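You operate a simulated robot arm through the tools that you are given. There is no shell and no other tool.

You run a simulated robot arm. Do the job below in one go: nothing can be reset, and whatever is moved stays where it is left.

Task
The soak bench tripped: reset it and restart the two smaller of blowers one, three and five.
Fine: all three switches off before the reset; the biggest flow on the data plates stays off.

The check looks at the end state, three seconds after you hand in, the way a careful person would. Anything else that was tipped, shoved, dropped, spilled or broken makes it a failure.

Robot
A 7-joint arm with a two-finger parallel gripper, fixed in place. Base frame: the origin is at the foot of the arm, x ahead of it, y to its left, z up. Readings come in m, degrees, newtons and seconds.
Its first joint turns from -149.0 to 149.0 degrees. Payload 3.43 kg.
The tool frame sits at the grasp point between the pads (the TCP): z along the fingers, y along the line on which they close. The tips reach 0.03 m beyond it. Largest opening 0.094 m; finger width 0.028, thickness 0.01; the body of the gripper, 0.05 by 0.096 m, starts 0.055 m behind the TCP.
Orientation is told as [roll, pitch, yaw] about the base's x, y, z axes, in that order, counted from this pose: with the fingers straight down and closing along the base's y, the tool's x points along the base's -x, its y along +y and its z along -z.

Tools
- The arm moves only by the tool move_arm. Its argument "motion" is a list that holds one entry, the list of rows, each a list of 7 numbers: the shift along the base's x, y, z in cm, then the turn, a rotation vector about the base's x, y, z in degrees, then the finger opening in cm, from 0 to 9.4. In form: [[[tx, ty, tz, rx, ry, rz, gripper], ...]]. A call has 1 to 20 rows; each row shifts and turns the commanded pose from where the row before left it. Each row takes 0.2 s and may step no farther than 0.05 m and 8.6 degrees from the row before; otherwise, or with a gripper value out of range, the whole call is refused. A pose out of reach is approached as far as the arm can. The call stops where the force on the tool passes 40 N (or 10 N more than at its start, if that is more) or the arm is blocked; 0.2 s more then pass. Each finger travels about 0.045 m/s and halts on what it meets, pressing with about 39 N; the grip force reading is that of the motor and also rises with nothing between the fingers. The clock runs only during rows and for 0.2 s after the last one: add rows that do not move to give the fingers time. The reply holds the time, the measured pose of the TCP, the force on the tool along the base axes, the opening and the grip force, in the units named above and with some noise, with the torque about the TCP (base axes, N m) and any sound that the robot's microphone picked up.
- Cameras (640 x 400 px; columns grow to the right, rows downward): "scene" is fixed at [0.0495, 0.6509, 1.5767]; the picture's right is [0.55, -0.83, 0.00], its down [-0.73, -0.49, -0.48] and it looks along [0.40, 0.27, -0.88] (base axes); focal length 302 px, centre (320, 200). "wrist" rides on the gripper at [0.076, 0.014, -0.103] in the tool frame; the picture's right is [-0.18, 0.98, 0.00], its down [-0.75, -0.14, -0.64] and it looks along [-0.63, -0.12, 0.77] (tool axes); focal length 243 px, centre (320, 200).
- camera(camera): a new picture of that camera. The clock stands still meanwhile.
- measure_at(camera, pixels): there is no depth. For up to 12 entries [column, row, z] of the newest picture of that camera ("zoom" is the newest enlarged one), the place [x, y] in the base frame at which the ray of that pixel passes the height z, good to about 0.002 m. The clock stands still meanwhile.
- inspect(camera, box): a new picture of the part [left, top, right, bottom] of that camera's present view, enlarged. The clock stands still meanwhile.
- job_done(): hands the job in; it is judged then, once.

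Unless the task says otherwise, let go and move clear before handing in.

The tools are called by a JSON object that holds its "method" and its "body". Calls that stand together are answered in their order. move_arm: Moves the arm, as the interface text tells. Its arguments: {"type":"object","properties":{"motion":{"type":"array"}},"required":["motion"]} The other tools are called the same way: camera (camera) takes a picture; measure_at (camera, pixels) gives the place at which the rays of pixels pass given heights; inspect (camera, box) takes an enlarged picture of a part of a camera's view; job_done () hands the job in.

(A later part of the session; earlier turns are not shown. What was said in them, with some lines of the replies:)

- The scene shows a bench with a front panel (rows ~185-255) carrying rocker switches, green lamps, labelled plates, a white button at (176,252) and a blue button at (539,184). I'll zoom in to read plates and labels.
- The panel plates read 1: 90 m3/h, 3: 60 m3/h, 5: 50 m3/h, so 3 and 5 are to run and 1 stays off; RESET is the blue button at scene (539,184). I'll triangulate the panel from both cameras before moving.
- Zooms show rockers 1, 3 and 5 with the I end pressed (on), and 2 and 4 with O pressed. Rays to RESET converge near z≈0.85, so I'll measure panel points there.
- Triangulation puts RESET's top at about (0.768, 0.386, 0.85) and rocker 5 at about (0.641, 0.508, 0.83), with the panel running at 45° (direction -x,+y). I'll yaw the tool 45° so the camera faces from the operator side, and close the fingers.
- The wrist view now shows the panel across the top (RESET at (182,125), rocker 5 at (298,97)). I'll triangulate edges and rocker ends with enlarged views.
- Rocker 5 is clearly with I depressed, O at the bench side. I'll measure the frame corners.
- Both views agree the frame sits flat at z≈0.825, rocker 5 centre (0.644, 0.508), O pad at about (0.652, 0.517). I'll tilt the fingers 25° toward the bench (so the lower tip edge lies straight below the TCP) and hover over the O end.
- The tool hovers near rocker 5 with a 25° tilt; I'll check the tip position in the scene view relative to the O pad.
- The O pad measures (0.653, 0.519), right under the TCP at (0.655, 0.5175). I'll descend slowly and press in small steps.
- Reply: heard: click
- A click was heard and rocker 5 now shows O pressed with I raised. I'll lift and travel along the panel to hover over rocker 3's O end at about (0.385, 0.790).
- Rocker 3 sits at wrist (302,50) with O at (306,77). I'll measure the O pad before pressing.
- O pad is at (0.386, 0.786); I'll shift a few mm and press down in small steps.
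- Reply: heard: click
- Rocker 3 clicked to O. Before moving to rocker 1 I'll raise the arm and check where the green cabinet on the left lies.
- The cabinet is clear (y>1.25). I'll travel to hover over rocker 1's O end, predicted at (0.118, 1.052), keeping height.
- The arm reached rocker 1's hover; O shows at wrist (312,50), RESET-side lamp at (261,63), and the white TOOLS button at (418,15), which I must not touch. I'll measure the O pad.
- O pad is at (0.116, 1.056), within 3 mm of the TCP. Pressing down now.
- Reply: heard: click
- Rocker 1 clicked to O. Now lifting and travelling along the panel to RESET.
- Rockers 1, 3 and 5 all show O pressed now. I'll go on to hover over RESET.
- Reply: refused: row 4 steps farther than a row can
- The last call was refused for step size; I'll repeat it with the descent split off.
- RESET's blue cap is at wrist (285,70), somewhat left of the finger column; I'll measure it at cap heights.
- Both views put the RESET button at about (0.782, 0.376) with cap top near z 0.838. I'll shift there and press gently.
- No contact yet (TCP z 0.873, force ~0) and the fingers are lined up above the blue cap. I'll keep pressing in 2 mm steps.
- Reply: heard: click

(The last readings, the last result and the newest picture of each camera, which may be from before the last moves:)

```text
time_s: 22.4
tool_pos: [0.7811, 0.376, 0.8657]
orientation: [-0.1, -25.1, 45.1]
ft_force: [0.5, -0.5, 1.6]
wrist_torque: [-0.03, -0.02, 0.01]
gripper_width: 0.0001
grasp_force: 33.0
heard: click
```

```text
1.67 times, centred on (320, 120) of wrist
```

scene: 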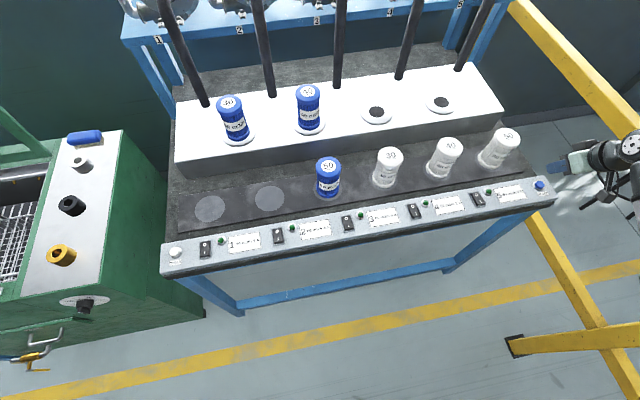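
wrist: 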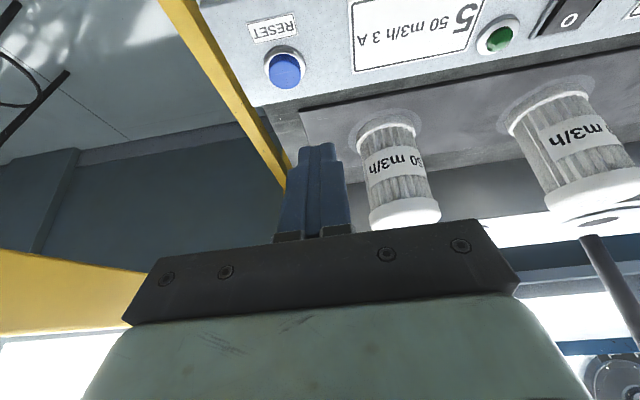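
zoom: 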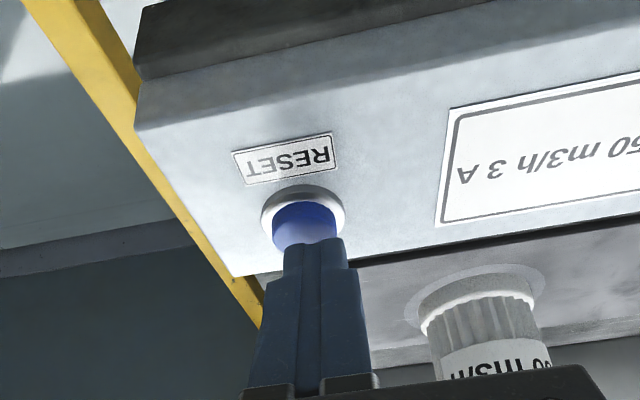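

RESET clicked. Lift and return to rocker 5, hovering over its I end near (0.636, 0.4995).

{"method": "move_arm", "body": {"motion": [[[0, 0, 3, 0, 0, 0, 0], [0, 0, 3.5, 0, 0, 0, 0], [-3.63, 3.09, 0, 0, 0, 0, 0], [-3.63, 3.09, 0, 0, 0, 0, 0], [-3.63, 3.09, 0, 0, 0, 0, 0], [-3.63, 3.09, 0, 0, 0, 0, 0], [0, 0, -2, 0, 0, 0, 0], [0, 0, 0, 0, 0, 0, 0]]]}}

{"method": "camera", "body": {"camera": "wrist"}}

{"method": "camera", "body": {"camera": "scene"}}

{"method": "inspect", "body": {"camera": "scene", "box": [330, 160, 560, 250]}}

```text
time_s: 24.2
tool_pos: [0.6364, 0.5003, 0.9088]
orientation: [0.0, -25.1, 44.9]
ft_force: [0.5, -0.4, -1.5]
wrist_torque: [0.02, 0.0, -0.02]
gripper_width: 0.0001
grasp_force: 33.0
```

```text
taken
```

wrist: 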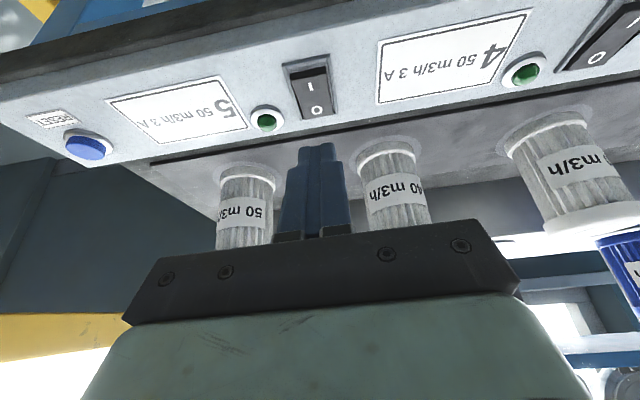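

```text
taken
```

scene: 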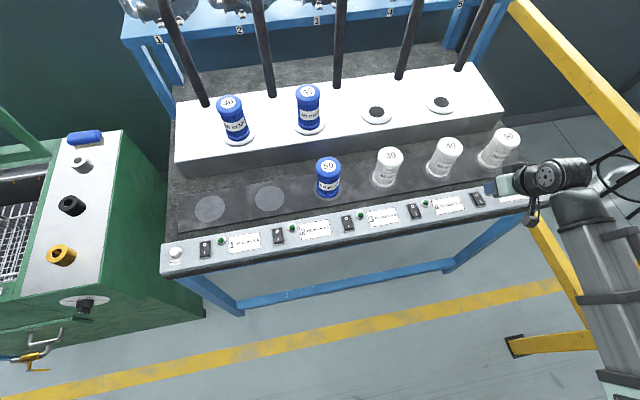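

```text
2.78 times, centred on (445, 205) of scene
```

zoom: 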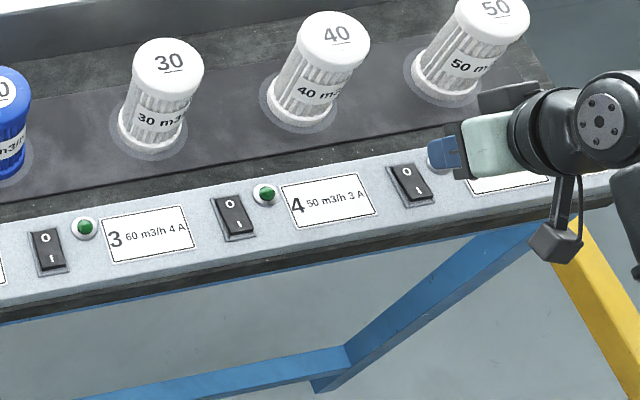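

RESET has popped back up. I'll measure rocker 5's I mark at wrist (311,86).

{"method": "measure_at", "body": {"camera": "wrist", "pixels": [[311, 86, 0.835], [311, 86, 0.83], [317, 110, 0.828], [306, 69, 0.835]]}}

```text
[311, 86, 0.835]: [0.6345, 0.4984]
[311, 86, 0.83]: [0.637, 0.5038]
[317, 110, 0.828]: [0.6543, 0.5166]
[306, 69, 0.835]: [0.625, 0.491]
```

I pad is at about (0.635, 0.499). Pressing it down.

{"method": "move_arm", "body": {"motion": [[[-0.2, -0.2, -2, 0, 0, 0, 0], [0, 0, -1.3, 0, 0, 0, 0], [0, 0, -0.3, 0, 0, 0, 0], [0, 0, -0.3, 0, 0, 0, 0], [0, 0, -0.3, 0, 0, 0, 0], [0, 0, -0.2, 0, 0, 0, 0], [0, 0, -0.2, 0, 0, 0, 0]]]}}

{"method": "inspect", "body": {"camera": "wrist", "box": [220, 0, 420, 240]}}

{"method": "inspect", "body": {"camera": "scene", "box": [440, 160, 540, 220]}}

```text
time_s: 25.8
tool_pos: [0.6337, 0.4973, 0.8646]
orientation: [0.0, -25.2, 45.1]
ft_force: [-0.3, -0.3, -0.1]
wrist_torque: [0.03, 0.03, -0.01]
gripper_width: 0.0001
grasp_force: 32.6
heard: click
```

```text
1.67 times, centred on (320, 120) of wrist
```

zoom: 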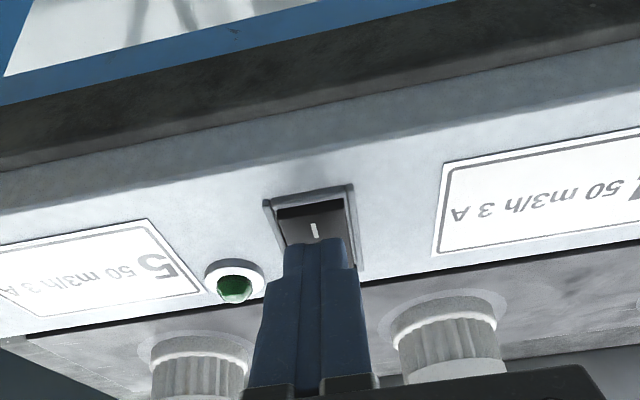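

```text
6.40 times, centred on (490, 190) of scene
```

zoom: 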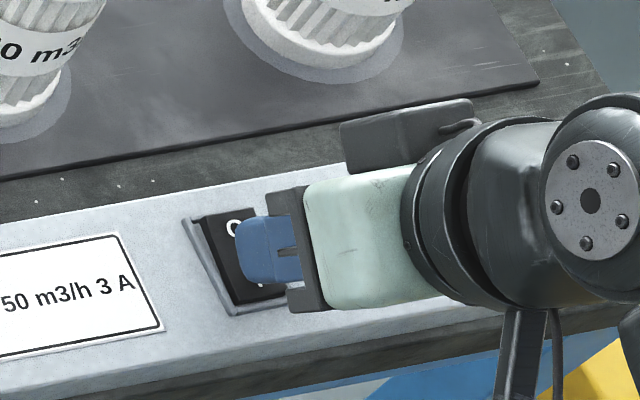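

A click was heard; I'll lift clear and check rocker 5 and its lamp.

{"method": "move_arm", "body": {"motion": [[[0, 0, 3, 0, 0, 0, 0], [0, 0, 4, 0, 0, 0, 0], [0, 0, 0, 0, 0, 0, 0]]]}}

{"method": "inspect", "body": {"camera": "wrist", "box": [220, 0, 420, 240]}}

{"method": "inspect", "body": {"camera": "scene", "box": [440, 160, 540, 220]}}

```text
time_s: 26.6
tool_pos: [0.6345, 0.4982, 0.934]
orientation: [0.0, -25.1, 45.0]
ft_force: [-0.3, -0.5, -0.4]
wrist_torque: [0.0, -0.02, -0.04]
gripper_width: 0.0
grasp_force: 32.7
```

```text
1.67 times, centred on (320, 120) of wrist
```

zoom: 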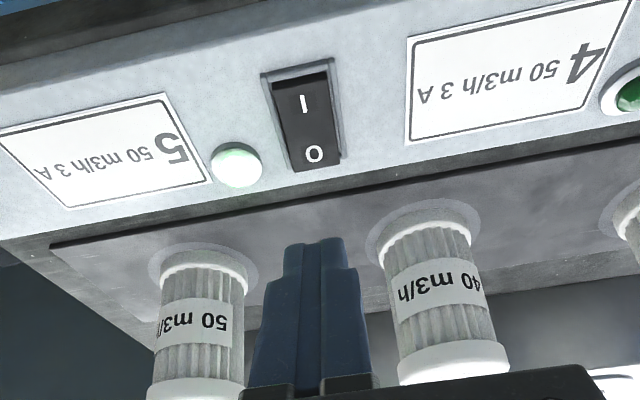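

```text
6.40 times, centred on (490, 190) of scene
```

zoom: 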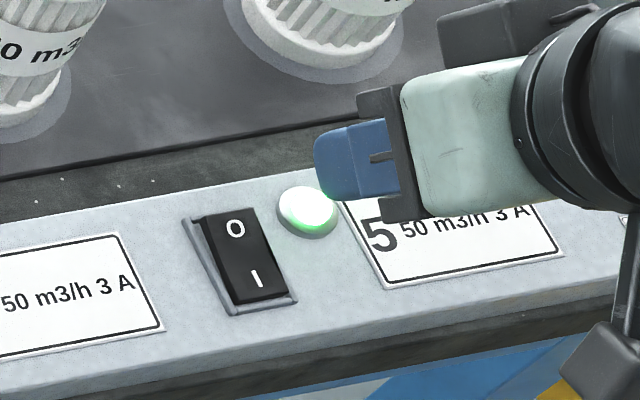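

Lamp 5 is brightly lit and rocker 5 is on I. Next is rocker 3's I end at about (0.367, 0.765).

{"method": "move_arm", "body": {"motion": [[[-3.344, 3.336, 0, 0, 0, 0, 0], [-3.344, 3.336, 0, 0, 0, 0, 0], [-3.344, 3.336, 0, 0, 0, 0, 0], [-3.344, 3.336, 0, 0, 0, 0, 0], [-3.344, 3.336, 0, 0, 0, 0, 0], [-3.344, 3.336, 0, 0, 0, 0, 0], [-3.344, 3.336, 0, 0, 0, 0, 0], [-3.344, 3.336, 0, 0, 0, 0, 0], [0, 0, -2.5, 0, 0, 0, 0], [0, 0, 0, 0, 0, 0, 0]]]}}

{"method": "camera", "body": {"camera": "wrist"}}

```text
time_s: 28.8
tool_pos: [0.366, 0.7653, 0.9086]
orientation: [0.0, -25.1, 44.9]
ft_force: [-0.9, -0.4, 0.0]
wrist_torque: [-0.02, 0.01, -0.02]
gripper_width: 0.0
grasp_force: 32.9
```

```text
taken
```

wrist: 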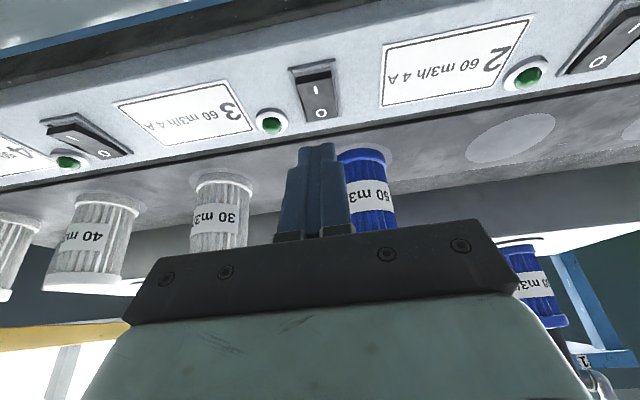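

Rocker 3 (O pressed) has its I mark at wrist (317,90); measuring.

{"method": "measure_at", "body": {"camera": "wrist", "pixels": [[317, 90, 0.835], [321, 112, 0.828]]}}

```text
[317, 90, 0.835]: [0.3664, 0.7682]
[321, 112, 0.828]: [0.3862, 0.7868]
```

I pad at (0.366, 0.768), under the TCP. Pressing it in.

{"method": "move_arm", "body": {"motion": [[[0, 0.1, -2, 0, 0, 0, 0], [0, 0, -1.3, 0, 0, 0, 0], [0, 0, -0.3, 0, 0, 0, 0], [0, 0, -0.3, 0, 0, 0, 0], [0, 0, -0.3, 0, 0, 0, 0], [0, 0, -0.2, 0, 0, 0, 0], [0, 0, -0.2, 0, 0, 0, 0], [0, 0, 0, 0, 0, 0, 0]]]}}

{"method": "inspect", "body": {"camera": "wrist", "box": [220, 0, 420, 240]}}

```text
time_s: 30.6
tool_pos: [0.3674, 0.7657, 0.8627]
orientation: [0.0, -25.1, 45.1]
ft_force: [-1.2, -0.2, 0.2]
wrist_torque: [0.0, 0.02, 0.02]
gripper_width: 0.0
grasp_force: 32.7
heard: click
```

```text
1.67 times, centred on (320, 120) of wrist
```

zoom: 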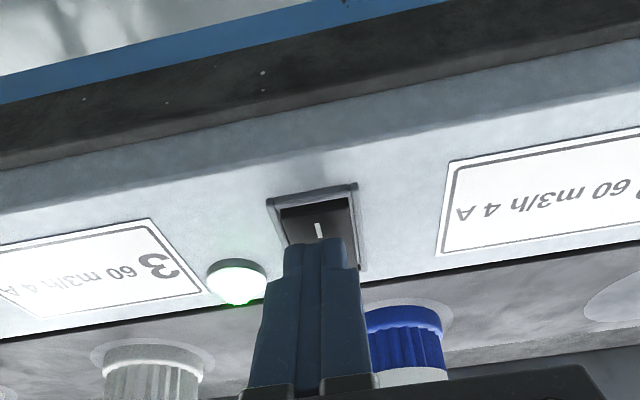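

Lamp 3 lit with the click. I'll lift and retreat toward the operator side for a full final check.

{"method": "move_arm", "body": {"motion": [[[0, 0, 3, 0, 0, 0, 0], [0, 0, 4, 0, 0, 0, 0], [0, 0, 4.5, 0, 0, 0, 0], [0, 0, 4.5, 0, 0, 0, 0], [3, -3, 0, 0, 0, 0, 0], [3, -3, 0, 0, 0, 0, 0], [3, -3, 0, 0, 0, 0, 0], [3, -3, 0, 0, 0, 0, 0], [3, -3, 0, 0, 0, 0, 0], [3, -3, 0, 0, 0, 0, 0], [3, -3, 0, 0, 0, 0, 0], [3, -3, 0, 0, 0, 0, 0], [3, -3, 0, 0, 0, 0, 0], [3, -3, 0, 0, 0, 0, 0], [0, 0, 0, 0, 0, 0, 0]]]}}

{"method": "camera", "body": {"camera": "scene"}}

{"method": "inspect", "body": {"camera": "scene", "box": [155, 200, 355, 285]}}

{"method": "inspect", "body": {"camera": "scene", "box": [330, 165, 560, 250]}}

{"method": "camera", "body": {"camera": "wrist"}}

```text
time_s: 33.8
tool_pos: [0.6664, 0.4643, 1.0235]
orientation: [0.0, -25.1, 45.1]
ft_force: [-0.9, -0.6, -0.1]
wrist_torque: [0.04, 0.0, 0.0]
gripper_width: 0.0
grasp_force: 32.6
```

```text
taken
```

scene: 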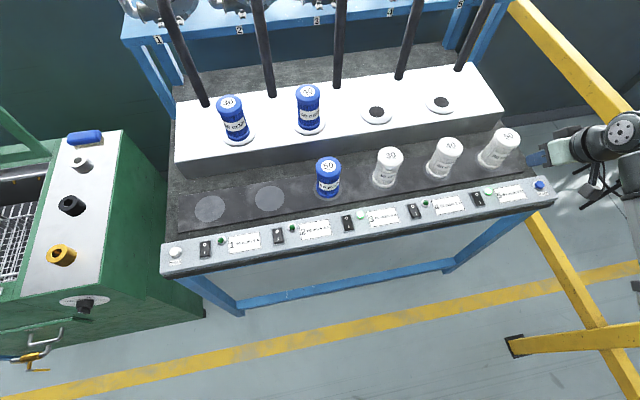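

```text
3.20 times, centred on (255, 242) of scene
```

zoom: 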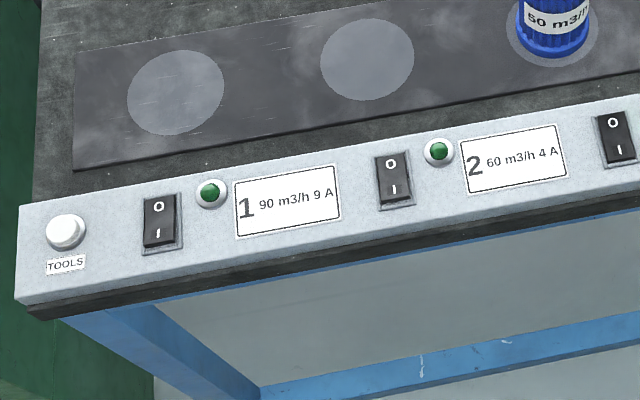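

```text
2.78 times, centred on (445, 208) of scene
```

zoom: 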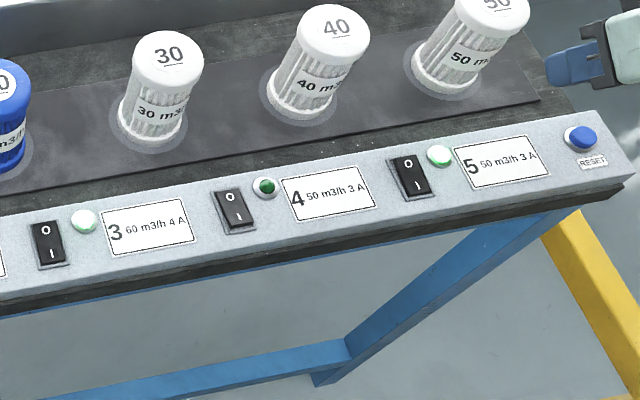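

```text
taken
```

wrist: 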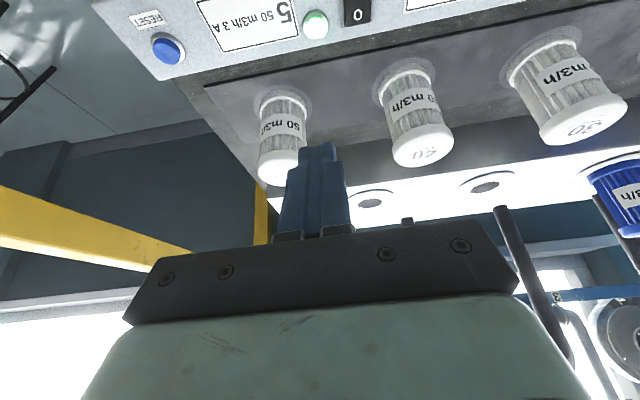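

Lamps 3 and 5 are lit at zoom (84,220) and (440,156). Rockers 1, 2 and 4 are off with dark lamps, RESET is back up, nothing else has moved and the arm is clear, so I'm handing in.

{"method": "job_done", "body": {}}

```text
The job is handed in.
```

The soak bench is reset and blowers 3 and 5 are running again, with their green lamps lit when I handed in.

- **Switched off first:** I put switches 1, 3 and 5 to O and only then pressed RESET, which clicked and popped back up.
- **Left off:** Blower 1 has the biggest flow on the data plates (90 m³/h), so it stayed off. Blower 3 is 60 m³/h and blower 5 is 50 m³/h.
- **Not touched:** Switches 2 and 4 were already off and stayed off. I didn't press the white TOOLS button, and none of the cartridges on the bench moved.

The arm is lifted clear of the bench.
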